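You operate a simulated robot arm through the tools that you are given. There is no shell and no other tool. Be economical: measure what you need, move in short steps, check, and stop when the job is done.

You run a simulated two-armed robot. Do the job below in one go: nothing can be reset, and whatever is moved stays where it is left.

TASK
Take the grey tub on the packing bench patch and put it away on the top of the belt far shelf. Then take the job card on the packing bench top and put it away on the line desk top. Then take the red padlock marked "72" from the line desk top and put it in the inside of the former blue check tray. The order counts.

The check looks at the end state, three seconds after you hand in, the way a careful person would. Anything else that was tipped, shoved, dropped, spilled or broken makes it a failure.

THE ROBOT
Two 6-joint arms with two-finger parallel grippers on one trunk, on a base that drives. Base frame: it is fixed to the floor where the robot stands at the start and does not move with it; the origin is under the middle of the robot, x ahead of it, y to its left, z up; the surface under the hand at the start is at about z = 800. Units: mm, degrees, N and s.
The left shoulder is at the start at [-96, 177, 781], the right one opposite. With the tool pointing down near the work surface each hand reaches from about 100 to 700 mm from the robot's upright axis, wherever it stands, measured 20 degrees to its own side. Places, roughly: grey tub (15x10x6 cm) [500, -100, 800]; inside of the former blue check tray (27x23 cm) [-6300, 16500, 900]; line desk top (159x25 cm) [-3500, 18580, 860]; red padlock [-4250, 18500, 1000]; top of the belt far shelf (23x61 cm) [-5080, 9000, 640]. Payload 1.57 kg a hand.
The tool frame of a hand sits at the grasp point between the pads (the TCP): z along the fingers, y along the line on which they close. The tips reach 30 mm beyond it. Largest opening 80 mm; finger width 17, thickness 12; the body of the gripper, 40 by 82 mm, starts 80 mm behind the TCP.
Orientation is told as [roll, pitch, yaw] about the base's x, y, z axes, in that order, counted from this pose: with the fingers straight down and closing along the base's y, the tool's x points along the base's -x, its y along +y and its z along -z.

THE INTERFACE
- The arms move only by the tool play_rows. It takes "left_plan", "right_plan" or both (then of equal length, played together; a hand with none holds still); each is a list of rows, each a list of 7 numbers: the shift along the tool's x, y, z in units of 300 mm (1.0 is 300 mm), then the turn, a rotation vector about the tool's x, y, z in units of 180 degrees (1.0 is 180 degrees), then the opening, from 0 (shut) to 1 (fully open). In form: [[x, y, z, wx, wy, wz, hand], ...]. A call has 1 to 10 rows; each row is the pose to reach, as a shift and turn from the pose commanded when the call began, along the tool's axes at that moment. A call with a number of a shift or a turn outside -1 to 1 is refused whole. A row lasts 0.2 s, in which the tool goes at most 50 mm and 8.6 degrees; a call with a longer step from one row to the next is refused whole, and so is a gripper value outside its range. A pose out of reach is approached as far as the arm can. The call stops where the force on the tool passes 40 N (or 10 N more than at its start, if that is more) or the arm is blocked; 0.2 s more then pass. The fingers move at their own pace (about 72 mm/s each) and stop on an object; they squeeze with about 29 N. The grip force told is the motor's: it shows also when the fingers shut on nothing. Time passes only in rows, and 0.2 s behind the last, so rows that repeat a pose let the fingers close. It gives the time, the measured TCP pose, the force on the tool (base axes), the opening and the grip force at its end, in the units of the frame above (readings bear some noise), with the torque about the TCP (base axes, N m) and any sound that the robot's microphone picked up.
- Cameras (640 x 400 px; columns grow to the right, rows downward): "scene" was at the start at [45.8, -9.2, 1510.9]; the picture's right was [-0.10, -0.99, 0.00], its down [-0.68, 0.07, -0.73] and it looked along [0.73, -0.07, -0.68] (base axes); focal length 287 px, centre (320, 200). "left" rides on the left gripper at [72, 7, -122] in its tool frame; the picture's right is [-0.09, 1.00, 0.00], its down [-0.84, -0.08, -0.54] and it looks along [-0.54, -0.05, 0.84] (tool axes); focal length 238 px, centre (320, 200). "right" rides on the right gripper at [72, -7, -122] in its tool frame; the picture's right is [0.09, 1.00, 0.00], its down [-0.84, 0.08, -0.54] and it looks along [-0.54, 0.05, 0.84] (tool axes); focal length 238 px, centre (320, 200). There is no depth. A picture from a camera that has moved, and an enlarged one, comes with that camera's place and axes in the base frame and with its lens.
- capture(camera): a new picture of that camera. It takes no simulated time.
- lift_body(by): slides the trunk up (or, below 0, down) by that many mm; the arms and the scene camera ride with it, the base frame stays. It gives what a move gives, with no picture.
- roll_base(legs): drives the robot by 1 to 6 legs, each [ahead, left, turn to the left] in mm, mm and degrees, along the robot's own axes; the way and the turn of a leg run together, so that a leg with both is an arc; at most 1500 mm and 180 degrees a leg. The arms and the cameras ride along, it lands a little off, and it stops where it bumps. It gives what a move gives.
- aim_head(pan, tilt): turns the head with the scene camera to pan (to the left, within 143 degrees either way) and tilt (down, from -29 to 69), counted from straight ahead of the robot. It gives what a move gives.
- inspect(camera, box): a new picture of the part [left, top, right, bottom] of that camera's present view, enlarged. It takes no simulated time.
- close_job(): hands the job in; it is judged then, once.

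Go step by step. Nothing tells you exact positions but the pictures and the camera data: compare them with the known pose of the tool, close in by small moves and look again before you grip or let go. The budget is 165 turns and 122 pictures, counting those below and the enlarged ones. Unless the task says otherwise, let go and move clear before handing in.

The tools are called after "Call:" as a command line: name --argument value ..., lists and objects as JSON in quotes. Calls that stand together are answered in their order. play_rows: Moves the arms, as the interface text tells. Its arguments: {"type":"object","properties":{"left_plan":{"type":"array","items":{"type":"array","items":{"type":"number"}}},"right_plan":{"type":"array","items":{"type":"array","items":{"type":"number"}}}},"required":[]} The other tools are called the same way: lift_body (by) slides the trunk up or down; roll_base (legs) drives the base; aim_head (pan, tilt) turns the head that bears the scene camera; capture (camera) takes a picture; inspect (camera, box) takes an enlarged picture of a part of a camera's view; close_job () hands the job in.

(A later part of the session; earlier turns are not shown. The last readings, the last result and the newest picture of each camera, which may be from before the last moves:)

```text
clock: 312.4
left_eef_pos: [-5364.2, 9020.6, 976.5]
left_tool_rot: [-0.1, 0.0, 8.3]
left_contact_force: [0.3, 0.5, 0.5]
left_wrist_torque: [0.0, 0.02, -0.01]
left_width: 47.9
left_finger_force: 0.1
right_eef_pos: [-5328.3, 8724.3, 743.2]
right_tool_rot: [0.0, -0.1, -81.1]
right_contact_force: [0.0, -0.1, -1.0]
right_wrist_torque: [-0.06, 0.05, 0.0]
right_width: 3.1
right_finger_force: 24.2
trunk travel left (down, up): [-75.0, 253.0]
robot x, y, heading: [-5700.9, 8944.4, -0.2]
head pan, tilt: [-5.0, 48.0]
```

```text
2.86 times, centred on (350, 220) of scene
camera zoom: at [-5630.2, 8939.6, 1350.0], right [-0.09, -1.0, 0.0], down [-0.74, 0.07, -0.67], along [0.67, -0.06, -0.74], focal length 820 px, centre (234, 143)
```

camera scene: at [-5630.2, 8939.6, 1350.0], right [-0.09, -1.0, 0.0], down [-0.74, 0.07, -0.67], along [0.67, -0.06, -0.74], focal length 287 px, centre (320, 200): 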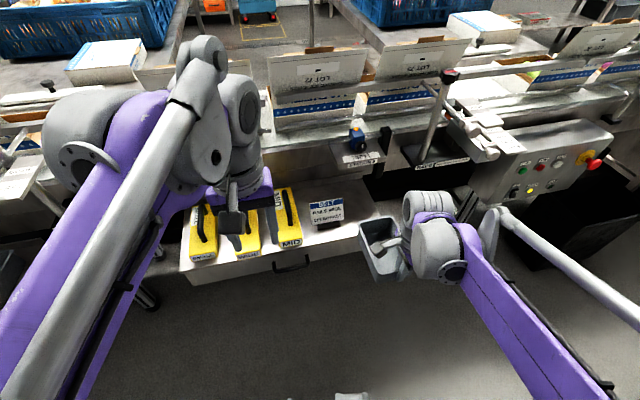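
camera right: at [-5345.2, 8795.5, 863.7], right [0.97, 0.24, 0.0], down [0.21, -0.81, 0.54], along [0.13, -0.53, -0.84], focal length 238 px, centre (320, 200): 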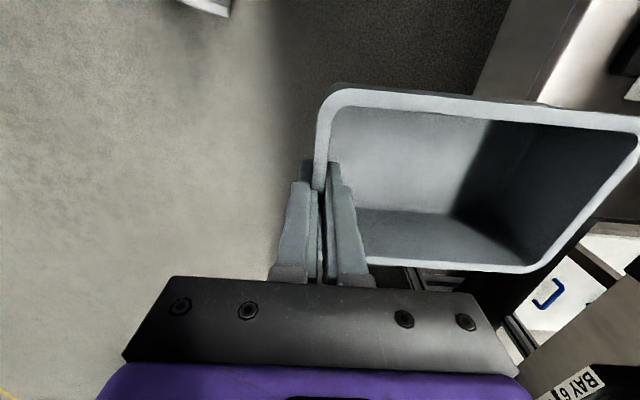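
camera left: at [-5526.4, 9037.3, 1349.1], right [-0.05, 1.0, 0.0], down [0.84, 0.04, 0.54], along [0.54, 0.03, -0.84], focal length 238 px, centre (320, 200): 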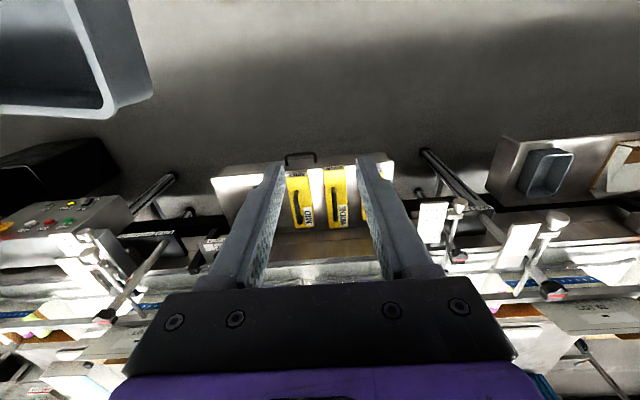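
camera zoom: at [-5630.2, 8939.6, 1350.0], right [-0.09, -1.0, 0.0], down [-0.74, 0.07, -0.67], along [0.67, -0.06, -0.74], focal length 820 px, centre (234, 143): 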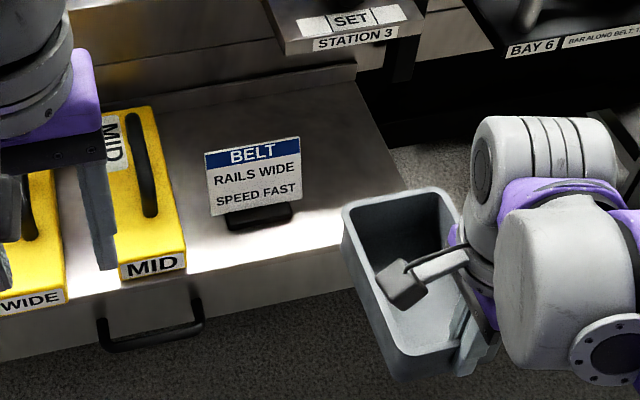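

The tub tracks as predicted. I move forward along the unit's axis to overhang about 45 mm at the front and lower it to just above the surface.

Call:
play_rows --right_plan '[[-0.037, 0.05, 0, 0, 0, 0, 0], [-0.037, 0.17, 0, 0, 0, 0, 0], [-0.037, 0.3, 0, 0, 0, 0, 0], [-0.037, 0.42, 0, 0, 0, 0, 0], [-0.037, 0.517, 0, 0, 0, 0, 0], [-0.037, 0.517, 0.08, 0, 0, 0, 0], [-0.037, 0.517, 0.14, 0, 0, 0, 0], [-0.037, 0.517, 0.16, 0, 0, 0, 0]]'

Call:
inspect --camera "scene" --box '[270, 150, 430, 290]'

```text
clock: 314.2
left_eef_pos: [-5365.0, 9019.6, 976.4]
left_tool_rot: [-0.1, 0.0, 8.4]
left_contact_force: [-0.5, -0.2, -0.9]
left_wrist_torque: [-0.02, 0.0, -0.03]
left_width: 48.1
left_finger_force: 0.1
right_eef_pos: [-5172.7, 8735.3, 696.2]
right_tool_rot: [0.0, -0.1, -81.1]
right_contact_force: [0.3, -0.6, -0.6]
right_wrist_torque: [0.0, 0.08, -0.01]
right_width: 2.6
right_finger_force: 24.5
trunk travel left (down, up): [-75.0, 253.0]
robot x, y, heading: [-5703.6, 8943.3, -0.1]
head pan, tilt: [-5.0, 48.0]
```

```text
2.86 times, centred on (350, 220) of scene
camera zoom: at [-5630.5, 8939.5, 1350.0], right [-0.09, -1.0, 0.0], down [-0.74, 0.07, -0.67], along [0.67, -0.06, -0.74], focal length 820 px, centre (234, 143)
```

zoom: 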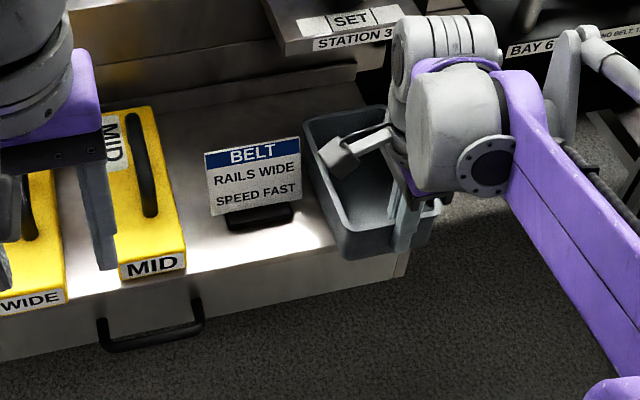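

The tub sits in the strip with the sign clear. I lower the last 10 mm gently.

Call:
play_rows --right_plan '[[0, 0, 0.012, 0, 0, 0, 0], [0, 0, 0.022, 0, 0, 0, 0], [0, 0, 0.029, 0, 0, 0, 0], [0, 0, 0.033, 0, 0, 0, 0]]'

```text
clock: 315.2
left_eef_pos: [-5365.7, 9020.2, 976.4]
left_tool_rot: [-0.1, -0.1, 8.3]
left_contact_force: [0.3, 0.5, -0.6]
left_wrist_torque: [0.02, -0.01, 0.02]
left_width: 48.0
left_finger_force: 0.0
right_eef_pos: [-5172.9, 8736.1, 687.3]
right_tool_rot: [0.1, 0.0, -81.1]
right_contact_force: [0.3, -2.0, 23.4]
right_wrist_torque: [0.05, -0.51, -0.02]
right_width: 2.6
right_finger_force: 24.0
trunk travel left (down, up): [-75.0, 253.0]
robot x, y, heading: [-5700.1, 8949.8, 0.1]
head pan, tilt: [-5.0, 48.0]
```

The tub has touched down. I relieve the pressure, open, and rise clear.

Call:
play_rows --right_plan '[[0, 0, -0.004, 0, 0, 0, 0], [0, 0, -0.004, 0, 0, 0, 0.4], [0, 0, -0.004, 0, 0, 0, 0.4], [0, 0, -0.004, 0, 0, 0, 0.4], [0, 0, -0.05, 0, 0, 0, 0.4], [0, 0, -0.15, 0, 0, 0, 0.4], [0, 0, -0.25, 0, 0, 0, 0.4], [0, -0.15, -0.25, 0, 0, 0, 0], [0, -0.3, -0.25, 0, 0, 0, 0]]'

Call:
inspect --camera "scene" --box '[270, 150, 430, 290]'

```text
clock: 317.2
left_eef_pos: [-5365.0, 9019.5, 976.6]
left_tool_rot: [0.0, 0.1, 8.2]
left_contact_force: [0.0, -0.2, -0.7]
left_wrist_torque: [-0.03, 0.01, -0.05]
left_width: 48.1
left_finger_force: 0.0
right_eef_pos: [-5262.8, 8722.5, 762.9]
right_tool_rot: [0.0, -0.2, -81.2]
right_contact_force: [0.3, -0.1, 0.0]
right_wrist_torque: [0.0, 0.01, 0.04]
right_width: 0.1
right_finger_force: 21.5
trunk travel left (down, up): [-75.0, 253.0]
robot x, y, heading: [-5702.9, 8946.2, -0.1]
head pan, tilt: [-5.0, 48.0]
```

```text
2.86 times, centred on (350, 220) of scene
camera zoom: at [-5631.4, 8939.5, 1350.1], right [-0.09, -1.0, 0.0], down [-0.74, 0.07, -0.67], along [0.67, -0.06, -0.74], focal length 820 px, centre (234, 143)
```

zoom: 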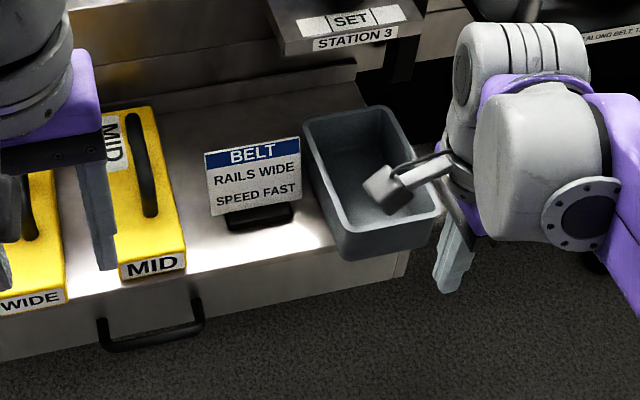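

The tub stands steady but overhangs at the front and slightly at the right edge. I regrip the front wall to lift it a few millimetres and carry it fully onto the shelf.

Call:
play_rows --right_plan '[[0, 0.15, 0, 0, 0, 0, 0.4], [0, 0.3, 0, 0, 0, 0, 0.4], [0, 0.3, 0.1, 0, 0, 0, 0.4], [0, 0.3, 0.2, 0, 0, 0, 0.4], [0, 0.3, 0.25, 0, 0, 0, 0.4], [0, 0.3, 0.25, 0, 0, 0, 0], [0, 0.3, 0.25, 0, 0, 0, 0], [0, 0.3, 0.25, 0, 0, 0, 0], [0, 0.3, 0.23, 0, 0, 0, 0]]'

Call:
play_rows --right_plan '[[0.012, 0.04, 0, 0, 0, 0, 0], [0.024, 0.08, 0, 0, 0, 0, 0], [0.024, 0.12, 0, 0, 0, 0, 0], [0.024, 0.155, 0, 0, 0, 0, 0], [0.024, 0.155, 0.012, 0, 0, 0, 0], [0.024, 0.155, 0.018, 0, 0, 0, 0]]'

Call:
inspect --camera "scene" --box '[270, 150, 430, 290]'

```text
clock: 319.2
left_eef_pos: [-5363.8, 9020.2, 976.3]
left_tool_rot: [0.0, 0.0, 8.3]
left_contact_force: [-0.6, -0.2, -0.4]
left_wrist_torque: [-0.01, -0.02, -0.02]
left_width: 47.9
left_finger_force: 0.0
right_eef_pos: [-5173.4, 8736.3, 692.0]
right_tool_rot: [0.0, -0.1, -81.0]
right_contact_force: [-0.4, 0.1, -1.5]
right_wrist_torque: [0.0, 0.08, 0.04]
right_width: 2.8
right_finger_force: 24.3
trunk travel left (down, up): [-75.0, 253.0]
robot x, y, heading: [-5705.4, 8946.2, -0.2]
head pan, tilt: [-5.0, 48.0]
```

```text
clock: 320.6
left_eef_pos: [-5363.7, 9020.3, 976.8]
left_tool_rot: [0.0, 0.0, 8.3]
left_contact_force: [0.6, 1.0, -0.7]
left_wrist_torque: [-0.01, -0.01, -0.01]
left_width: 47.8
left_finger_force: 0.0
right_eef_pos: [-5128.1, 8750.8, 686.6]
right_tool_rot: [0.1, -0.1, -81.1]
right_contact_force: [-1.0, 0.2, -0.6]
right_wrist_torque: [-0.03, 0.1, -0.03]
right_width: 2.6
right_finger_force: 23.6
trunk travel left (down, up): [-75.0, 253.0]
robot x, y, heading: [-5699.7, 8947.3, -0.0]
head pan, tilt: [-5.0, 48.0]
```

```text
2.86 times, centred on (350, 220) of scene
camera zoom: at [-5630.5, 8939.5, 1350.0], right [-0.09, -1.0, 0.0], down [-0.74, 0.07, -0.67], along [0.67, -0.06, -0.74], focal length 820 px, centre (234, 143)
```

zoom: 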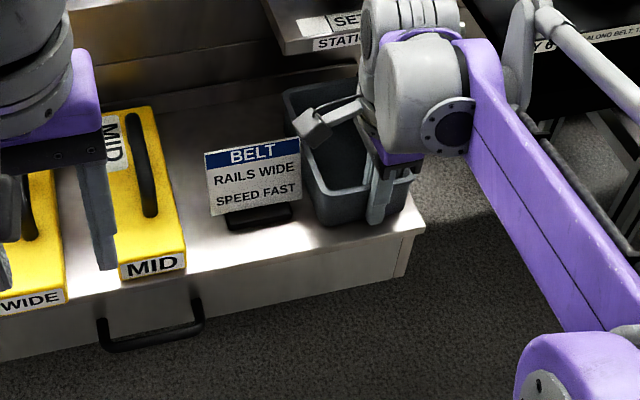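

The tub is now fully over the shelf, with clear gaps to the sign and both edges. I lower the last bit, open and withdraw.

Call:
play_rows --right_plan '[[0, 0, 0.006, 0, 0, 0, 0], [0, 0, 0.009, 0, 0, 0, 0], [0, 0, 0.009, 0, 0, 0, 0.35], [0, 0, 0.009, 0, 0, 0, 0.35], [0, 0, 0.009, 0, 0, 0, 0.35], [0, 0, -0.05, 0, 0, 0, 0.35], [0, 0, -0.16, 0, 0, 0, 0.35], [0, -0.1, -0.25, 0, 0, 0, 0.35], [0, -0.25, -0.25, 0, 0, 0, 0.35], [0, -0.4, -0.25, 0, 0, 0, 0.35]]'

Call:
inspect --camera "scene" --box '[270, 130, 430, 290]'

```text
clock: 322.8
left_eef_pos: [-5366.0, 9019.1, 975.9]
left_tool_rot: [0.0, -0.1, 8.3]
left_contact_force: [-0.3, -0.6, -0.4]
left_wrist_torque: [0.01, 0.0, 0.0]
left_width: 48.0
left_finger_force: 0.1
right_eef_pos: [-5249.2, 8732.8, 764.0]
right_tool_rot: [0.0, -0.1, -81.1]
right_contact_force: [-1.5, 0.1, -0.3]
right_wrist_torque: [-0.03, -0.01, 0.0]
right_width: 28.1
right_finger_force: 0.1
trunk travel left (down, up): [-75.0, 253.0]
robot x, y, heading: [-5701.9, 8947.8, 0.1]
head pan, tilt: [-5.0, 48.0]
```

```text
2.50 times, centred on (350, 210) of scene
camera zoom: at [-5631.6, 8939.6, 1350.1], right [-0.09, -1.0, 0.0], down [-0.74, 0.07, -0.67], along [0.67, -0.06, -0.74], focal length 718 px, centre (245, 175)
```

zoom: 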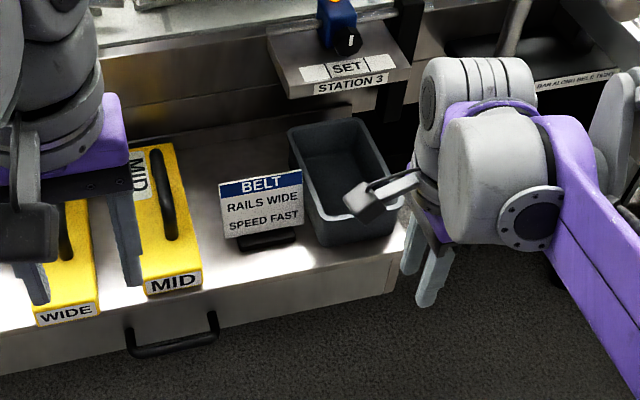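

The tub is in place, standing flat inside the shelf's edges. I raise the trunk, back away and drive the known way back around the former.

Call:
lift_body --by 250

Call:
roll_base --legs '[[-1300, 0, 0], [0, 0, 90], [1495, 60, 0], [1495, 60, 0], [1150, 60, 0], [850, 300, 0]]'

```text
clock: 325.4
left_eef_pos: [-5363.5, 9019.9, 1225.6]
left_tool_rot: [0.0, 0.0, 8.3]
left_contact_force: [-0.8, -0.3, -0.3]
left_wrist_torque: [-0.03, 0.0, 0.0]
left_width: 47.8
left_finger_force: 0.0
right_eef_pos: [-5247.7, 8732.3, 1012.3]
right_tool_rot: [0.0, 0.0, -81.1]
right_contact_force: [0.9, -0.1, -0.1]
right_wrist_torque: [0.01, -0.01, 0.01]
right_width: 28.1
right_finger_force: 0.0
trunk travel left (down, up): [-325.0, 3.0]
robot x, y, heading: [-5701.0, 8949.6, 0.1]
head pan, tilt: [-5.0, 48.0]
```

```text
clock: 359.6
left_eef_pos: [-7615.2, 14277.4, 1225.8]
left_tool_rot: [0.0, 0.0, 99.3]
left_contact_force: [0.5, -0.4, -0.2]
left_wrist_torque: [-0.05, 0.02, 0.01]
left_width: 47.9
left_finger_force: 0.0
right_eef_pos: [-7330.3, 14399.5, 1011.7]
right_tool_rot: [-0.1, -0.1, 9.9]
right_contact_force: [-0.2, -0.3, -0.3]
right_wrist_torque: [0.06, -0.04, 0.02]
right_width: 27.9
right_finger_force: 0.0
trunk travel left (down, up): [-325.0, 3.0]
robot x, y, heading: [-7537.3, 13943.0, 90.8]
head pan, tilt: [-5.0, 48.0]
```

I continue north past the former, turn right and go east along y ≈ 17450.

Call:
roll_base --legs '[[1495, 60, -0.8], [1500, 0, 0], [510, 0, 0], [0, 0, -90], [1500, 0, 0], [1450, 0, 0]]'

```text
clock: 394.4
left_eef_pos: [-4344.1, 17565.7, 1223.7]
left_tool_rot: [0.0, 0.0, 8.8]
left_contact_force: [0.5, -0.6, 0.1]
left_wrist_torque: [0.02, 0.02, 0.0]
left_width: 48.1
left_finger_force: 0.1
right_eef_pos: [-4224.1, 17277.5, 1013.1]
right_tool_rot: [0.0, -0.1, -80.5]
right_contact_force: [0.2, 0.0, 0.5]
right_wrist_torque: [-0.01, 0.01, 0.03]
right_width: 27.8
right_finger_force: 0.0
trunk travel left (down, up): [-325.0, 3.0]
robot x, y, heading: [-4684.2, 17487.5, 0.4]
head pan, tilt: [-5.0, 48.0]
```

Next I cut diagonally back to the main aisle, turn to face −y and drive down it.

Call:
roll_base --legs '[[880, -560, -0.4], [880, -1200, 0], [0, 0, -90], [1200, 850, 0], [1500, 0, 0], [1500, 60, 0]]'

```text
refused: leg 6 is longer than a leg can be; nothing moved
```

Call:
roll_base --legs '[[880, -560, -0.4], [880, -1200, 0], [0, 0, -90], [1200, 850, 0], [1500, 0, 0], [1490, 60, 0]]'

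Call:
aim_head --pan 0 --tilt 25

Call:
capture --camera "scene"

```text
clock: 435.4
left_eef_pos: [-1872.4, 11245.7, 1227.0]
left_tool_rot: [0.0, 0.0, -80.5]
left_contact_force: [-0.5, 0.0, -0.4]
left_wrist_torque: [-0.02, 0.05, 0.03]
left_width: 48.2
left_finger_force: 0.1
right_eef_pos: [-2156.0, 11122.2, 1012.5]
right_tool_rot: [0.0, -0.1, -170.0]
right_contact_force: [-0.3, 0.6, -0.7]
right_wrist_torque: [-0.03, 0.04, -0.03]
right_width: 28.2
right_finger_force: 0.1
trunk travel left (down, up): [-325.0, 3.0]
robot x, y, heading: [-1951.4, 11582.6, -88.8]
head pan, tilt: [-5.0, 48.0]
```

```text
clock: 436.2
left_eef_pos: [-1871.8, 11246.2, 1226.5]
left_tool_rot: [0.0, 0.0, -80.5]
left_contact_force: [0.0, 0.2, 1.0]
left_wrist_torque: [0.0, 0.02, -0.02]
left_width: 47.8
left_finger_force: 0.1
right_eef_pos: [-2157.4, 11122.3, 1012.1]
right_tool_rot: [-0.1, -0.2, -169.8]
right_contact_force: [0.3, -0.8, -0.9]
right_wrist_torque: [-0.02, 0.0, 0.01]
right_width: 28.0
right_finger_force: 0.0
trunk travel left (down, up): [-325.0, 3.0]
robot x, y, heading: [-1950.3, 11582.5, -88.8]
head pan, tilt: [0.0, 25.0]
```

```text
54 pictures are left
camera scene: at [-1947.0, 11532.2, 1644.1], right [-1.0, -0.02, 0.0], down [-0.01, 0.42, -0.91], along [0.02, -0.91, -0.42], focal length 287 px, centre (320, 200)
```

scene: 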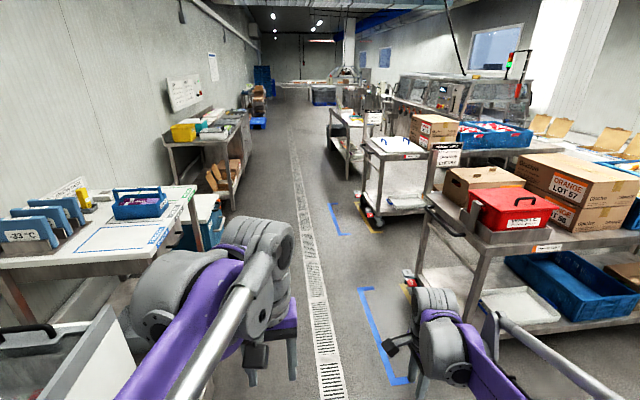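

The aisle is clear on both sides of x ≈ −1900. I drive on down to the packing bench area.

Call:
roll_base --legs '[[1500, 0, -1.2], [1490, 50, 0], [1450, 220, 0], [1450, 250, 0], [1490, 30, 0], [1490, 60, 0]]'

```text
clock: 478.4
left_eef_pos: [-1190.1, 2390.1, 1225.7]
left_tool_rot: [0.0, 0.0, -80.9]
left_contact_force: [-0.4, -0.3, 0.9]
left_wrist_torque: [0.02, -0.02, -0.03]
left_width: 47.8
left_finger_force: 0.0
right_eef_pos: [-1475.3, 2268.5, 1012.2]
right_tool_rot: [0.0, -0.1, -170.3]
right_contact_force: [0.3, 0.0, -0.3]
right_wrist_torque: [0.0, -0.02, -0.01]
right_width: 27.9
right_finger_force: 0.1
trunk travel left (down, up): [-325.0, 3.0]
robot x, y, heading: [-1265.5, 2724.2, -89.6]
head pan, tilt: [0.0, 25.0]
```

I drive to just before the packing bench, facing it, with the card toward my left hand.

Call:
roll_base --legs '[[1420, 30, 0], [1440, 30, 0], [0, 0, 89.6], [1000, 0, 0]]'

Call:
aim_head --pan 8 --tilt 42

Call:
capture --camera "scene"

```text
clock: 500.8
left_eef_pos: [166.2, -63.5, 1226.1]
left_tool_rot: [-0.1, 0.0, 8.9]
left_contact_force: [-0.7, 0.0, -1.6]
left_wrist_torque: [0.02, 0.02, -0.03]
left_width: 48.3
left_finger_force: 0.1
right_eef_pos: [287.5, -348.1, 1012.1]
right_tool_rot: [0.0, -0.1, -80.6]
right_contact_force: [0.5, -0.5, 0.2]
right_wrist_torque: [0.02, 0.01, 0.0]
right_width: 28.0
right_finger_force: 0.1
trunk travel left (down, up): [-325.0, 3.0]
robot x, y, heading: [-170.9, -138.1, 0.6]
head pan, tilt: [0.0, 25.0]
```

```text
clock: 501.6
left_eef_pos: [168.3, -61.9, 1226.0]
left_tool_rot: [0.0, 0.0, 8.9]
left_contact_force: [-0.2, 0.1, 0.4]
left_wrist_torque: [-0.01, 0.01, -0.03]
left_width: 47.8
left_finger_force: 0.0
right_eef_pos: [287.3, -350.2, 1012.0]
right_tool_rot: [0.0, -0.1, -80.6]
right_contact_force: [-0.7, 0.4, -1.0]
right_wrist_torque: [0.02, -0.02, -0.01]
right_width: 27.9
right_finger_force: 0.0
trunk travel left (down, up): [-325.0, 3.0]
robot x, y, heading: [-166.5, -139.8, 0.4]
head pan, tilt: [8.0, 42.0]
```

```text
53 pictures are left
camera scene: at [-126.1, -126.6, 1618.0], right [0.15, -0.99, 0.0], down [-0.66, -0.1, -0.74], along [0.74, 0.11, -0.67], focal length 287 px, centre (320, 200)
```

scene: 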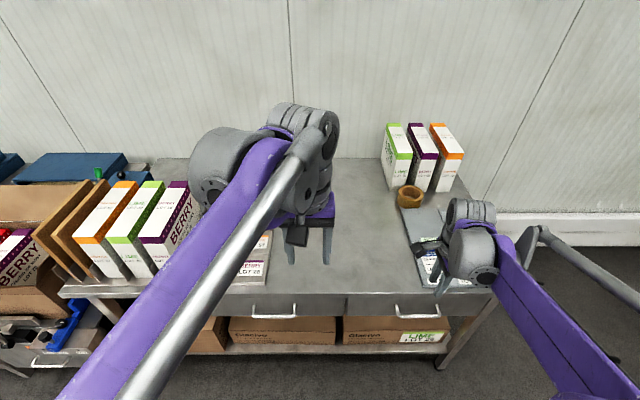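

The bench front is at x ≈ 370. I drive 190 mm ahead, lower the trunk 100 mm and bring the left hand over the card.

Call:
roll_base --legs '[[195, 0, -0.4]]'

Call:
lift_body --by -100

Call:
play_rows --left_plan '[[-0.15, 0, 0, 0, 0, 0.01, 1], [-0.3, 0, 0, 0, 0, 0.02, 1], [-0.45, 0, 0, 0, 0, 0.03, 1], [-0.6, 0, 0.05, 0, 0, 0.04, 1], [-0.7, 0, 0.15, 0, 0, 0.047, 1], [-0.8, 0, 0.25, 0, 0, 0.047, 1]]'

Call:
capture --camera "left"

```text
clock: 503.1
left_eef_pos: [358.2, -64.1, 1226.2]
left_tool_rot: [-0.1, 0.0, 8.5]
left_contact_force: [0.9, -0.4, 0.2]
left_wrist_torque: [0.02, -0.03, 0.04]
left_width: 47.9
left_finger_force: 0.1
right_eef_pos: [475.5, -351.4, 1010.7]
right_tool_rot: [0.0, -0.1, -80.9]
right_contact_force: [-0.6, -0.6, -0.9]
right_wrist_torque: [0.03, 0.01, -0.04]
right_width: 28.2
right_finger_force: 0.0
trunk travel left (down, up): [-325.0, 3.0]
robot x, y, heading: [18.8, -137.5, -0.1]
head pan, tilt: [8.0, 42.0]
```

```text
clock: 504.5
left_eef_pos: [358.6, -63.3, 1125.8]
left_tool_rot: [0.0, 0.0, 8.5]
left_contact_force: [0.6, 0.0, 0.6]
left_wrist_torque: [-0.01, -0.03, 0.02]
left_width: 47.9
left_finger_force: 0.1
right_eef_pos: [477.7, -351.0, 911.8]
right_tool_rot: [0.0, -0.1, -80.9]
right_contact_force: [-0.4, -0.4, 0.3]
right_wrist_torque: [0.02, -0.01, 0.02]
right_width: 28.0
right_finger_force: 0.1
trunk travel left (down, up): [-225.0, 103.0]
robot x, y, heading: [21.6, -137.5, -0.0]
head pan, tilt: [8.0, 42.0]
```

```text
clock: 505.9
left_eef_pos: [597.7, -25.5, 1050.5]
left_tool_rot: [-0.1, 0.2, 0.0]
left_contact_force: [0.8, 0.9, 0.0]
left_wrist_torque: [0.03, 0.03, 0.02]
left_width: 80.0
left_finger_force: 0.1
right_eef_pos: [478.0, -349.5, 911.5]
right_tool_rot: [-0.2, -0.1, -80.9]
right_contact_force: [-0.6, 0.1, -0.6]
right_wrist_torque: [-0.01, 0.01, -0.01]
right_width: 28.3
right_finger_force: 0.0
trunk travel left (down, up): [-225.0, 103.0]
robot x, y, heading: [22.1, -135.3, 0.1]
head pan, tilt: [8.0, 42.0]
```

```text
52 pictures are left
camera left: at [526.0, -20.1, 1173.2], right [0.09, 1.0, 0.0], down [0.84, -0.08, 0.54], along [0.54, -0.05, -0.84], focal length 238 px, centre (320, 200)
```

left: 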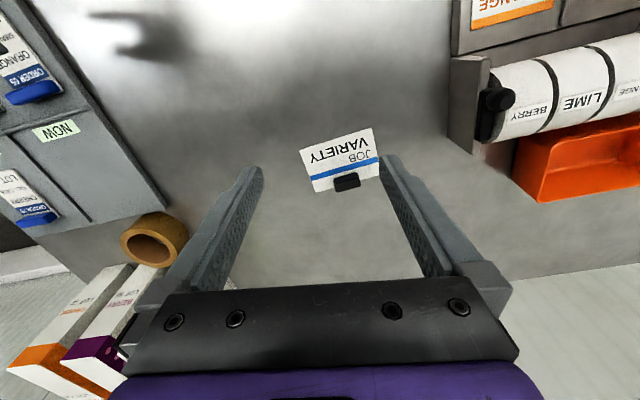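

The clip at the card's far edge is at about (728, 8), just beyond reach. I zoom in on it, then move 40 mm closer and raise the trunk to gain reach.

Call:
inspect --camera "left" --box '[280, 110, 400, 210]'

Call:
roll_base --legs '[[40, 0, 0]]'

Call:
lift_body --by 100

```text
4.00 times, centred on (340, 160) of left
camera zoom: at [526.0, -20.1, 1173.2], right [0.09, 1.0, 0.0], down [0.84, -0.08, 0.54], along [0.54, -0.05, -0.84], focal length 953 px, centre (240, 360)
```

zoom: 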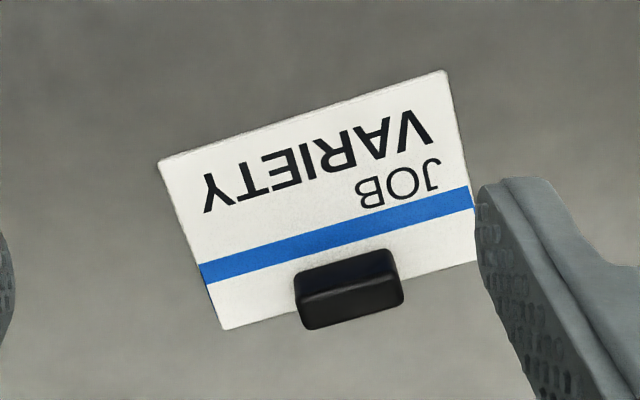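

```text
clock: 506.8
left_eef_pos: [636.5, -28.2, 1051.3]
left_tool_rot: [0.1, -0.1, 0.1]
left_contact_force: [-0.3, 0.7, -0.1]
left_wrist_torque: [-0.01, 0.0, 0.0]
left_width: 80.0
left_finger_force: 0.1
right_eef_pos: [517.8, -350.3, 911.9]
right_tool_rot: [-0.1, -0.1, -80.9]
right_contact_force: [-0.5, -0.6, 0.3]
right_wrist_torque: [-0.01, 0.02, 0.02]
right_width: 28.1
right_finger_force: 0.1
trunk travel left (down, up): [-225.0, 103.0]
robot x, y, heading: [61.5, -138.1, -0.0]
head pan, tilt: [8.0, 42.0]
```

```text
clock: 508.1
left_eef_pos: [635.5, -27.4, 1150.4]
left_tool_rot: [0.0, 0.0, 0.1]
left_contact_force: [0.7, -0.5, 0.0]
left_wrist_torque: [-0.01, -0.01, 0.03]
left_width: 80.0
left_finger_force: 0.0
right_eef_pos: [515.0, -351.0, 1011.6]
right_tool_rot: [0.0, -0.1, -80.8]
right_contact_force: [-0.6, -0.6, -0.3]
right_wrist_torque: [-0.02, 0.0, 0.01]
right_width: 28.1
right_finger_force: 0.1
trunk travel left (down, up): [-325.0, 3.0]
robot x, y, heading: [63.8, -138.8, -0.0]
head pan, tilt: [8.0, 42.0]
```

The clip is about 46 mm long, centred at (721, 8), turned 12°. I bring the left hand above it, turned to match, to z 890.

Call:
play_rows --left_plan '[[-0.05, 0.02, 0.14, 0, 0, -0.012, 1], [-0.1, 0.04, 0.28, 0, 0, -0.024, 1], [-0.15, 0.06, 0.42, 0, 0, -0.036, 1], [-0.2, 0.08, 0.56, 0, 0, -0.048, 1], [-0.25, 0.1, 0.7, 0, 0, -0.06, 1], [-0.285, 0.119, 0.83, 0, 0, -0.065, 1], [-0.285, 0.119, 0.865, 0, 0, -0.065, 1]]'

Call:
capture --camera "left"

```text
clock: 509.7
left_eef_pos: [720.4, 9.4, 892.6]
left_tool_rot: [-0.1, 0.1, 11.8]
left_contact_force: [0.5, -0.7, 1.0]
left_wrist_torque: [0.05, 0.0, 0.02]
left_width: 79.8
left_finger_force: 0.0
right_eef_pos: [515.5, -349.9, 1011.7]
right_tool_rot: [0.0, -0.1, -80.9]
right_contact_force: [-0.7, 0.6, -0.4]
right_wrist_torque: [-0.01, -0.04, -0.02]
right_width: 27.9
right_finger_force: 0.1
trunk travel left (down, up): [-325.0, 3.0]
robot x, y, heading: [60.7, -133.4, 0.2]
head pan, tilt: [8.0, 42.0]
```

```text
50 pictures are left
camera left: at [649.1, 0.8, 1015.1], right [-0.11, 0.99, 0.0], down [0.83, 0.1, 0.54], along [0.54, 0.06, -0.84], focal length 238 px, centre (320, 200)
```

left: 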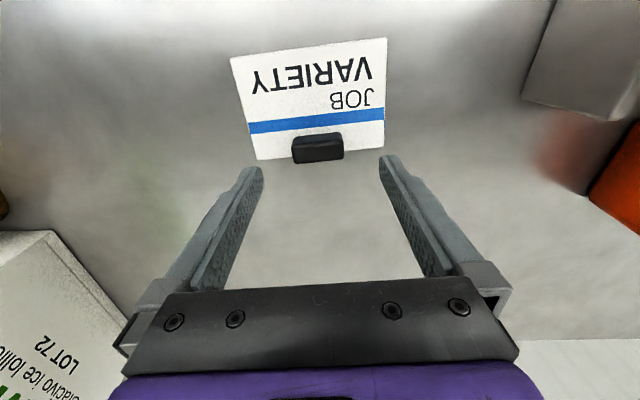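

The clip centre refines to (725, 7). I descend so the tips are just above the bench and close on the clip.

Call:
play_rows --left_plan '[[-0.014, -0.009, 0.08, 0, 0, -0.005, 1], [-0.014, -0.009, 0.15, 0, 0, -0.005, 1], [-0.014, -0.009, 0.189, 0, 0, -0.005, 1], [-0.014, -0.009, 0.189, 0, 0, -0.005, 0.3], [-0.014, -0.009, 0.189, 0, 0, -0.005, 0.3], [-0.014, -0.009, 0.189, 0, 0, -0.005, 0.3]]'

Call:
capture --camera "left"

```text
clock: 511.1
left_eef_pos: [726.0, 6.1, 836.3]
left_tool_rot: [0.0, 0.0, 12.6]
left_contact_force: [1.2, -0.4, -0.3]
left_wrist_torque: [-0.01, 0.02, 0.0]
left_width: 42.9
left_finger_force: 28.9
right_eef_pos: [516.4, -351.6, 1012.5]
right_tool_rot: [0.0, -0.1, -81.0]
right_contact_force: [-1.3, 0.0, -0.7]
right_wrist_torque: [0.03, -0.02, -0.03]
right_width: 28.1
right_finger_force: 0.0
trunk travel left (down, up): [-325.0, 3.0]
robot x, y, heading: [58.9, -137.2, 0.1]
head pan, tilt: [8.0, 42.0]
```

```text
49 pictures are left
camera left: at [654.6, -2.5, 958.2], right [-0.13, 0.99, 0.0], down [0.83, 0.11, 0.54], along [0.54, 0.07, -0.84], focal length 238 px, centre (320, 200)
```

left: 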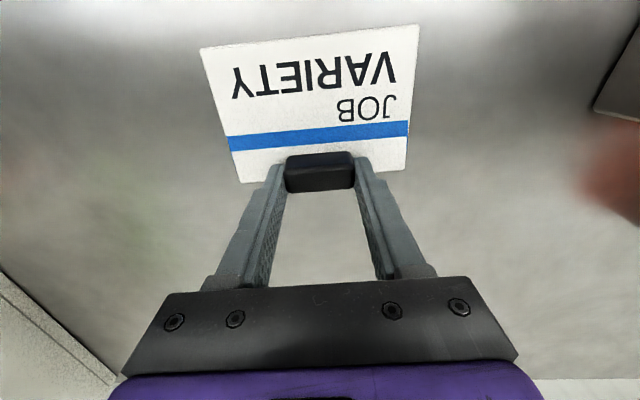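

The clip is held at 43 mm. I lift 210 mm, check, then draw the hand back.

Call:
play_rows --left_plan '[[0, 0, -0.06, 0, 0, 0, 0.3], [0, 0, -0.16, 0, 0, 0, 0.3], [0, 0, -0.3, 0, 0, 0, 0.3], [0, 0, -0.45, 0, 0, 0, 0.3], [0, 0, -0.6, 0, 0, 0, 0.3], [0.1, 0, -0.7, 0, 0, 0, 0.3], [0.25, 0, -0.7, 0, 0, 0, 0.3], [0.4, 0, -0.7, 0, 0, 0, 0.3], [0.55, 0, -0.7, 0, 0, 0, 0.3], [0.7, 0, -0.7, 0, 0, 0, 0.3]]'

Call:
capture --camera "left"

```text
clock: 513.3
left_eef_pos: [518.7, -38.4, 1047.0]
left_tool_rot: [-0.1, -0.1, 12.7]
left_contact_force: [-0.4, 0.6, 0.3]
left_wrist_torque: [0.03, -0.02, 0.05]
left_width: 42.8
left_finger_force: 29.1
right_eef_pos: [514.2, -350.9, 1012.9]
right_tool_rot: [0.0, -0.1, -80.8]
right_contact_force: [0.8, 0.6, -0.2]
right_wrist_torque: [0.0, 0.02, 0.02]
right_width: 28.1
right_finger_force: 0.1
trunk travel left (down, up): [-325.0, 3.0]
robot x, y, heading: [59.4, -138.7, 0.1]
head pan, tilt: [8.0, 42.0]
```

```text
48 pictures are left
camera left: at [446.8, -48.4, 1168.8], right [-0.13, 0.99, 0.0], down [0.83, 0.11, 0.54], along [0.54, 0.07, -0.84], focal length 238 px, centre (320, 200)
```

left: 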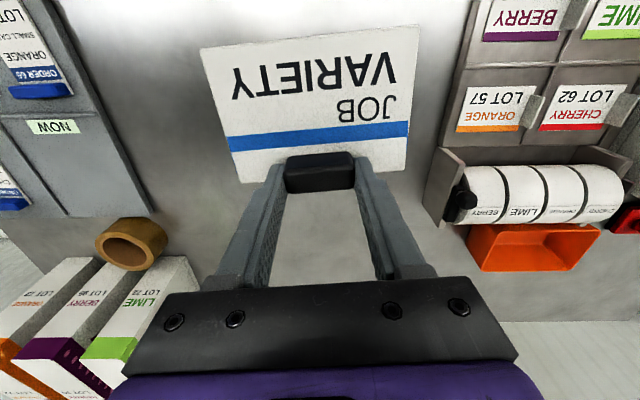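

The card is secure. I drive back up the hall to the line desk by the proven track.

Call:
roll_base --legs '[[-1300, 0, 0], [0, 0, 90], [1490, 20, 0], [1490, 40, 0], [1490, 80, 0], [1450, 80, 0]]'

```text
clock: 551.4
left_eef_pos: [-1475.3, 6243.6, 1046.3]
left_tool_rot: [0.0, 0.0, 101.3]
left_contact_force: [0.5, -0.2, 0.3]
left_wrist_torque: [0.05, 0.03, 0.01]
left_width: 42.9
left_finger_force: 29.4
right_eef_pos: [-1164.4, 6230.9, 1012.0]
right_tool_rot: [0.1, -0.2, 7.7]
right_contact_force: [0.3, -0.7, 0.4]
right_wrist_torque: [0.01, -0.01, -0.01]
right_width: 28.5
right_finger_force: 0.0
trunk travel left (down, up): [-325.0, 3.0]
robot x, y, heading: [-1391.0, 5779.6, 89.1]
head pan, tilt: [8.0, 42.0]
```

Call:
roll_base --legs '[[1430, 290, 0.9], [1440, 220, 0], [1490, 30, 0], [1490, 20, 0], [1490, 40, 0], [1490, 60, 0]]'

```text
clock: 583.5
left_eef_pos: [-1918.5, 12967.9, 1039.7]
left_tool_rot: [0.1, 0.5, 101.8]
left_contact_force: [0.5, -1.1, -0.4]
left_wrist_torque: [0.07, -0.01, 0.04]
left_width: 42.7
left_finger_force: 28.3
right_eef_pos: [-1614.8, 12972.9, 1007.6]
right_tool_rot: [0.9, 0.2, 9.9]
right_contact_force: [-6.0, 105.9, 3.7]
right_wrist_torque: [-12.19, -0.93, 4.39]
right_width: 28.1
right_finger_force: 0.1
trunk travel left (down, up): [-325.0, 3.0]
robot x, y, heading: [-1829.5, 12498.4, 89.3]
head pan, tilt: [8.0, 42.0]
stopped in leg 5: the force on the tool passed its limit at 83 N (the readings are from after the stop); the commanded pose is now the measured one
```

The right hand touched something at (−1615, 12970). I look before moving.

Call:
aim_head --pan -30 --tilt 35

Call:
capture --camera "scene"

Call:
capture --camera "right"

```text
clock: 584.5
left_eef_pos: [-1921.2, 12970.2, 1040.4]
left_tool_rot: [0.0, 0.6, 101.8]
left_contact_force: [0.1, 0.1, -0.4]
left_wrist_torque: [-0.01, -0.01, 0.01]
left_width: 42.8
left_finger_force: 29.5
right_eef_pos: [-1613.7, 12973.7, 1008.5]
right_tool_rot: [0.8, -0.1, 9.5]
right_contact_force: [-9.4, 111.5, 11.4]
right_wrist_torque: [-13.04, -1.54, 4.49]
right_width: 28.0
right_finger_force: 0.1
trunk travel left (down, up): [-325.0, 3.0]
robot x, y, heading: [-1830.1, 12498.8, 89.1]
head pan, tilt: [-30.0, 35.0]
```

```text
47 pictures are left
camera scene: at [-1784.0, 12548.2, 1628.1], right [0.86, -0.51, 0.01], down [-0.29, -0.5, -0.81], along [0.42, 0.7, -0.58], focal length 287 px, centre (320, 200)
```

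scene: 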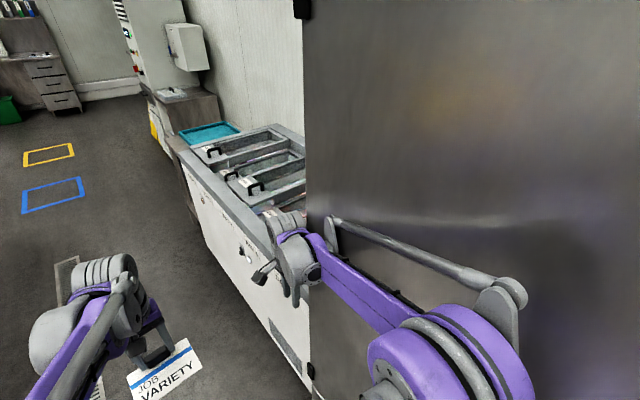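

```text
46 pictures are left
camera right: at [-1683.8, 12953.8, 1129.5], right [-0.25, 0.97, 0.01], down [0.81, 0.21, 0.55], along [0.52, 0.15, -0.84], focal length 238 px, centre (320, 200)
```

right: 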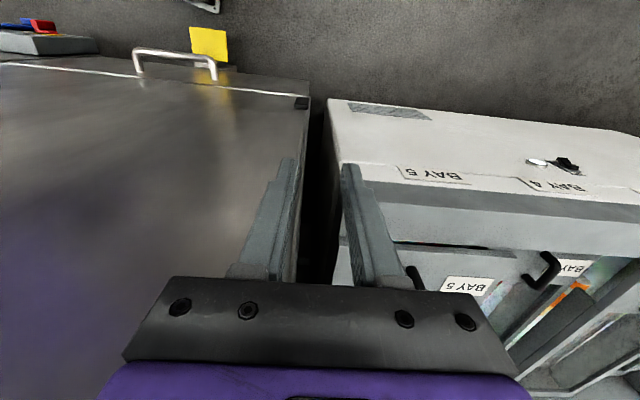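

The right arm grazed the tall steel cabinet's corner because I drifted right. I move straight left, away from it.

Call:
roll_base --legs '[[0, 60, 0], [0, 240, 0]]'

Call:
capture --camera "scene"

```text
clock: 585.3
left_eef_pos: [-1929.9, 12960.2, 1045.2]
left_tool_rot: [-0.1, 0.0, 101.6]
left_contact_force: [0.4, 0.5, -0.2]
left_wrist_torque: [0.0, -0.03, 0.0]
left_width: 42.8
left_finger_force: 28.9
right_eef_pos: [-1617.0, 12963.7, 1014.7]
right_tool_rot: [1.4, -0.8, 9.0]
right_contact_force: [-0.7, 1.5, 0.0]
right_wrist_torque: [-0.02, -0.03, 0.01]
right_width: 27.8
right_finger_force: 0.1
trunk travel left (down, up): [-325.0, 3.0]
robot x, y, heading: [-1840.6, 12496.9, 89.0]
head pan, tilt: [-30.0, 35.0]
stopped in leg 1: the force on the tool passed its limit at 129 N (the readings are from after the stop); the commanded pose is now the measured one
```

```text
45 pictures are left
camera scene: at [-1793.4, 12531.5, 1628.6], right [0.86, -0.51, 0.0], down [-0.29, -0.49, -0.82], along [0.42, 0.7, -0.58], focal length 287 px, centre (320, 200)
```

scene: 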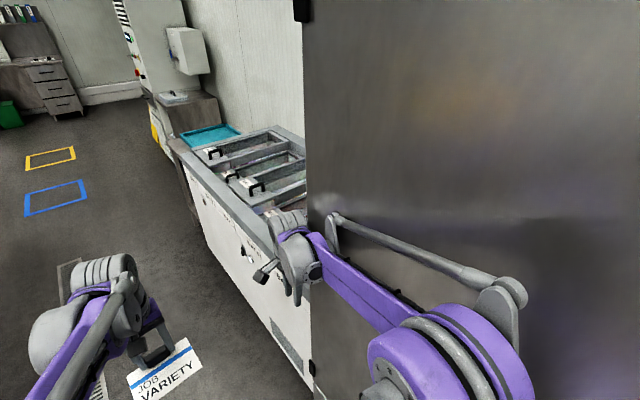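

The load is gone now. I continue left in a separate move.

Call:
roll_base --legs '[[0, 250, 0]]'

Call:
capture --camera "scene"

```text
clock: 588.1
left_eef_pos: [-2179.0, 12962.8, 1045.5]
left_tool_rot: [-0.1, -0.1, 101.5]
left_contact_force: [0.2, 0.2, -0.7]
left_wrist_torque: [-0.01, -0.02, 0.01]
left_width: 42.9
left_finger_force: 29.1
right_eef_pos: [-1867.7, 12964.6, 1014.6]
right_tool_rot: [1.5, -0.7, 8.9]
right_contact_force: [-0.4, 0.1, -0.4]
right_wrist_torque: [-0.02, -0.03, 0.0]
right_width: 27.8
right_finger_force: 0.0
trunk travel left (down, up): [-325.0, 3.0]
robot x, y, heading: [-2093.3, 12500.3, 88.9]
head pan, tilt: [-30.0, 35.0]
```

```text
44 pictures are left
camera scene: at [-2043.2, 12531.5, 1628.4], right [0.86, -0.52, 0.0], down [-0.3, -0.49, -0.82], along [0.42, 0.7, -0.57], focal length 287 px, centre (320, 200)
```

scene: 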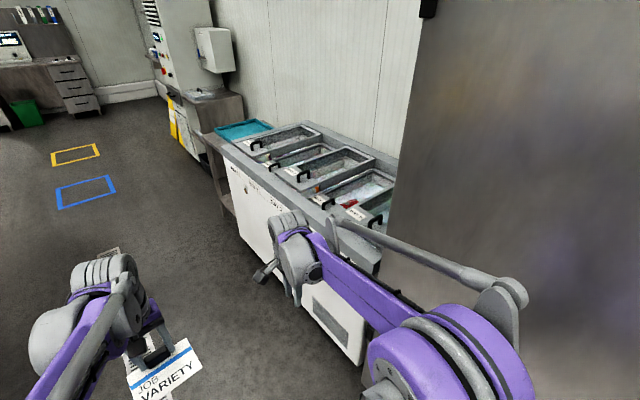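

The side is clear. I look back at the cabinet front to make sure nothing was knocked off.

Call:
aim_head --pan -95 --tilt 35

Call:
capture --camera "scene"

```text
clock: 589.5
left_eef_pos: [-2179.4, 12962.1, 1045.9]
left_tool_rot: [-0.2, -0.1, 101.6]
left_contact_force: [0.3, -0.1, -0.3]
left_wrist_torque: [0.01, 0.01, 0.04]
left_width: 43.1
left_finger_force: 29.4
right_eef_pos: [-1866.8, 12963.6, 1014.9]
right_tool_rot: [1.5, -0.6, 8.9]
right_contact_force: [0.1, -0.2, -0.4]
right_wrist_torque: [0.0, -0.01, 0.01]
right_width: 28.2
right_finger_force: 0.0
trunk travel left (down, up): [-325.0, 3.0]
robot x, y, heading: [-2088.1, 12500.9, 88.8]
head pan, tilt: [-95.0, 35.0]
```

```text
43 pictures are left
camera scene: at [-2001.1, 12446.8, 1628.4], right [-0.1, -0.99, 0.0], down [-0.57, 0.06, -0.82], along [0.81, -0.09, -0.57], focal length 287 px, centre (320, 200)
```

scene: 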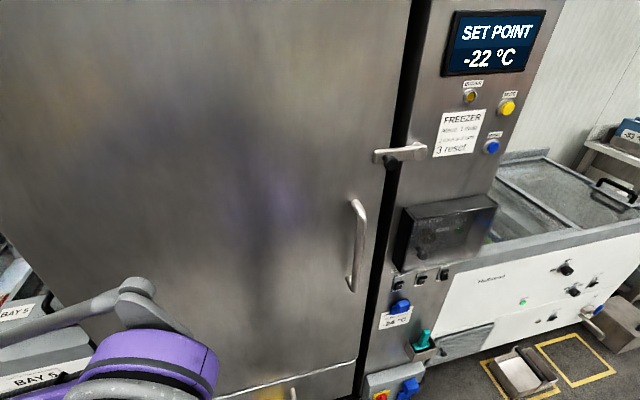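

No damage visible. I continue to the line desk, staying well left of the machines, and look at it.

Call:
roll_base --legs '[[1400, 300, 1.2], [1400, 300, 0], [1400, 300, 0], [650, 250, 0]]'

Call:
aim_head --pan 8 --tilt 30

Call:
capture --camera "scene"

```text
clock: 613.5
left_eef_pos: [-3369.4, 17807.3, 1046.2]
left_tool_rot: [-0.1, 0.0, 103.4]
left_contact_force: [-0.6, -0.5, -1.1]
left_wrist_torque: [0.0, 0.04, 0.02]
left_width: 42.8
left_finger_force: 28.8
right_eef_pos: [-3058.3, 17818.7, 1014.9]
right_tool_rot: [1.4, -0.7, 10.8]
right_contact_force: [-1.2, -0.1, -0.2]
right_wrist_torque: [0.0, -0.01, 0.03]
right_width: 27.8
right_finger_force: 0.1
trunk travel left (down, up): [-325.0, 3.0]
robot x, y, heading: [-3265.9, 17346.6, 90.6]
head pan, tilt: [-95.0, 35.0]
```

```text
clock: 615.3
left_eef_pos: [-3368.9, 17807.7, 1045.9]
left_tool_rot: [-0.1, 0.0, 103.4]
left_contact_force: [0.3, -1.3, 0.0]
left_wrist_torque: [0.02, -0.03, -0.03]
left_width: 43.0
left_finger_force: 28.8
right_eef_pos: [-3057.8, 17820.6, 1015.6]
right_tool_rot: [1.4, -0.6, 10.9]
right_contact_force: [0.0, 0.0, -0.2]
right_wrist_torque: [-0.05, 0.0, 0.01]
right_width: 28.1
right_finger_force: 0.2
trunk travel left (down, up): [-325.0, 3.0]
robot x, y, heading: [-3265.8, 17348.6, 90.9]
head pan, tilt: [8.0, 30.0]
```

```text
42 pictures are left
camera scene: at [-3276.3, 17394.3, 1636.2], right [0.99, 0.15, 0.0], down [0.08, -0.49, -0.87], along [-0.13, 0.86, -0.5], focal length 287 px, centre (320, 200)
```

scene: 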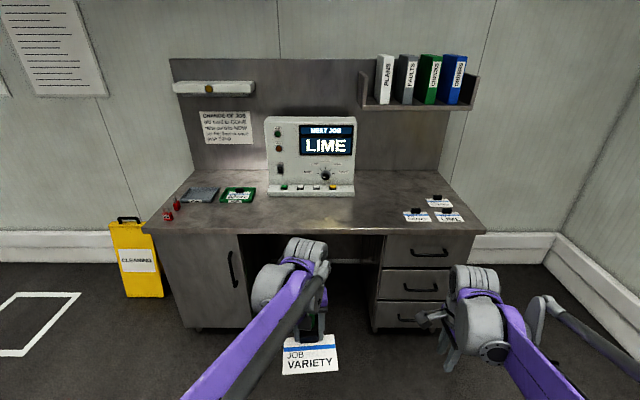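

The desk shows other job cards at the right, a control box in the middle, and red locks at the left. I zoom in on the locks and on the free front area.

Call:
inspect --camera "scene" --box '[140, 170, 280, 250]'

Call:
inspect --camera "scene" --box '[260, 160, 500, 250]'

```text
4.57 times, centred on (210, 210) of scene
camera zoom: at [-3276.3, 17394.3, 1636.2], right [0.99, 0.15, 0.0], down [0.08, -0.49, -0.87], along [-0.13, 0.86, -0.5], focal length 1312 px, centre (823, 154)
```

zoom: 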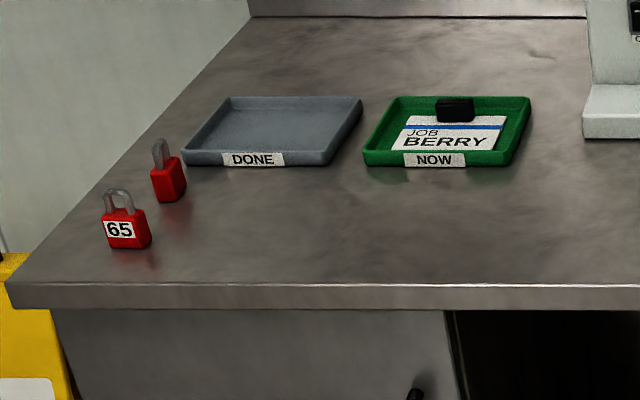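

```text
2.67 times, centred on (380, 205) of scene
camera zoom: at [-3276.3, 17394.3, 1636.2], right [0.99, 0.15, 0.0], down [0.08, -0.49, -0.87], along [-0.13, 0.86, -0.5], focal length 765 px, centre (160, 187)
```

zoom: 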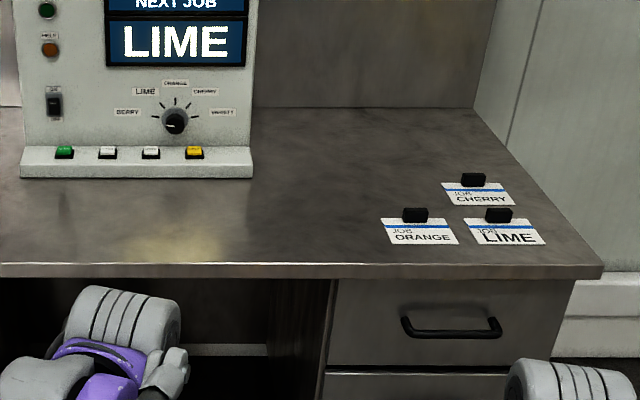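

The front strip of the desk between the control box and the ORANGE card is free. I drive up so the left hand can lay the card at about (−3280, 18600).

Call:
roll_base --legs '[[630, -150, -0.9]]'

Call:
aim_head --pan 5 --tilt 48

Call:
capture --camera "scene"

```text
clock: 618.9
left_eef_pos: [-3222.0, 18436.1, 1045.4]
left_tool_rot: [0.0, 0.0, 102.7]
left_contact_force: [0.2, 0.3, -0.5]
left_wrist_torque: [-0.02, -0.01, 0.02]
left_width: 43.0
left_finger_force: 29.0
right_eef_pos: [-2911.2, 18445.3, 1014.8]
right_tool_rot: [1.6, -0.7, 10.3]
right_contact_force: [0.0, 0.3, 0.0]
right_wrist_torque: [0.02, 0.0, 0.0]
right_width: 27.9
right_finger_force: 0.0
trunk travel left (down, up): [-325.0, 3.0]
robot x, y, heading: [-3125.2, 17972.1, 90.1]
head pan, tilt: [8.0, 30.0]
```

```text
clock: 619.7
left_eef_pos: [-3221.7, 18436.5, 1045.7]
left_tool_rot: [-0.1, 0.0, 102.8]
left_contact_force: [0.2, -0.8, -0.1]
left_wrist_torque: [0.01, 0.02, 0.02]
left_width: 43.0
left_finger_force: 29.1
right_eef_pos: [-2911.2, 18446.2, 1014.9]
right_tool_rot: [1.4, -0.8, 10.3]
right_contact_force: [0.1, 0.8, -0.1]
right_wrist_torque: [0.0, -0.01, 0.0]
right_width: 28.3
right_finger_force: 0.0
trunk travel left (down, up): [-325.0, 3.0]
robot x, y, heading: [-3119.9, 17975.1, 90.2]
head pan, tilt: [5.0, 48.0]
```

```text
39 pictures are left
camera scene: at [-3127.6, 18011.7, 1609.5], right [1.0, 0.09, 0.0], down [0.07, -0.74, -0.67], along [-0.06, 0.67, -0.74], focal length 287 px, centre (320, 200)
```

scene: 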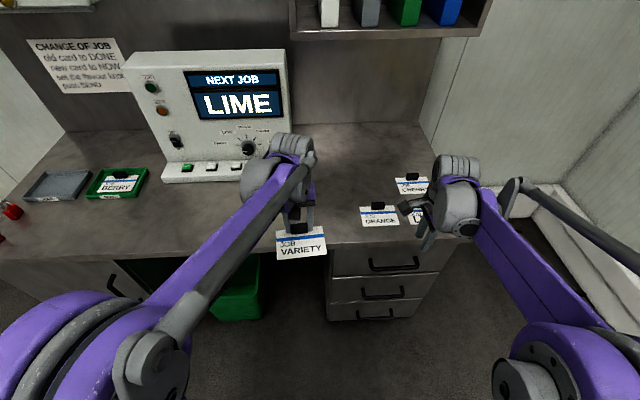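

I extend the hand forward over the free spot, squaring the card to the desk, and lower it to just above the top.

Call:
play_rows --left_plan '[[-0.13, 0, 0, 0, 0, 0.014, 0.3], [-0.26, 0, 0, 0, 0, 0.028, 0.3], [-0.39, 0, 0, 0, 0, 0.042, 0.3], [-0.52, 0, 0, 0, 0, 0.057, 0.3], [-0.646, 0, 0, 0, 0, 0.071, 0.3], [-0.646, 0, 0.15, 0, 0, 0.071, 0.3], [-0.646, 0, 0.3, 0, 0, 0.071, 0.3], [-0.646, 0, 0.4, 0, 0, 0.071, 0.3], [-0.646, 0, 0.455, 0, 0, 0.071, 0.3]]'

Call:
capture --camera "left"

```text
clock: 621.7
left_eef_pos: [-3264.5, 18624.0, 909.6]
left_tool_rot: [-0.1, 0.0, 90.0]
left_contact_force: [0.7, -0.2, -0.3]
left_wrist_torque: [-0.01, 0.01, 0.0]
left_width: 43.1
left_finger_force: 28.6
right_eef_pos: [-2910.7, 18446.0, 1014.1]
right_tool_rot: [1.5, -0.7, 10.3]
right_contact_force: [-0.1, 1.2, 0.3]
right_wrist_torque: [0.01, -0.01, 0.02]
right_width: 27.8
right_finger_force: 0.0
trunk travel left (down, up): [-325.0, 3.0]
robot x, y, heading: [-3124.9, 17978.9, 90.5]
head pan, tilt: [5.0, 48.0]
```

```text
38 pictures are left
camera left: at [-3272.0, 18552.9, 1031.5], right [-1.0, 0.09, 0.0], down [0.08, 0.84, 0.54], along [0.05, 0.54, -0.84], focal length 238 px, centre (320, 200)
```

left: 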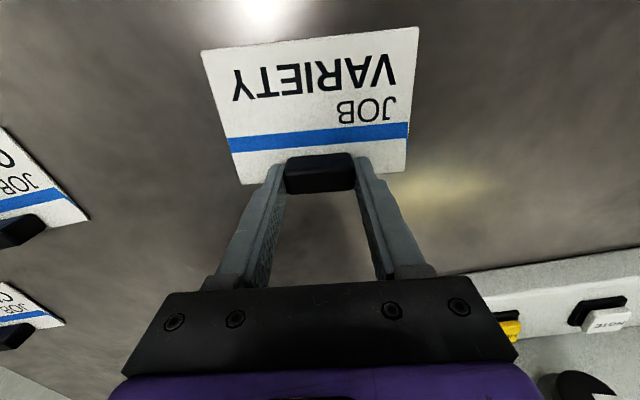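

The spot beneath is free. I lower gently until contact.

Call:
play_rows --left_plan '[[0, 0, 0.02, 0, 0, 0, 0.3], [0, 0, 0.035, 0, 0, 0, 0.3], [0, 0, 0.043, 0, 0, 0, 0.3], [0, 0, 0.048, 0, 0, 0, 0.3]]'

```text
clock: 622.7
left_eef_pos: [-3266.7, 18624.9, 895.8]
left_tool_rot: [-0.1, 0.1, 90.0]
left_contact_force: [-0.4, 1.4, 9.0]
left_wrist_torque: [-0.68, 0.14, -0.04]
left_width: 43.1
left_finger_force: 28.7
right_eef_pos: [-2910.6, 18445.5, 1015.6]
right_tool_rot: [1.6, -0.7, 10.3]
right_contact_force: [1.0, 0.1, -0.8]
right_wrist_torque: [-0.04, -0.01, -0.03]
right_width: 28.0
right_finger_force: 0.1
trunk travel left (down, up): [-325.0, 3.0]
robot x, y, heading: [-3124.4, 17975.3, 90.2]
head pan, tilt: [5.0, 48.0]
```

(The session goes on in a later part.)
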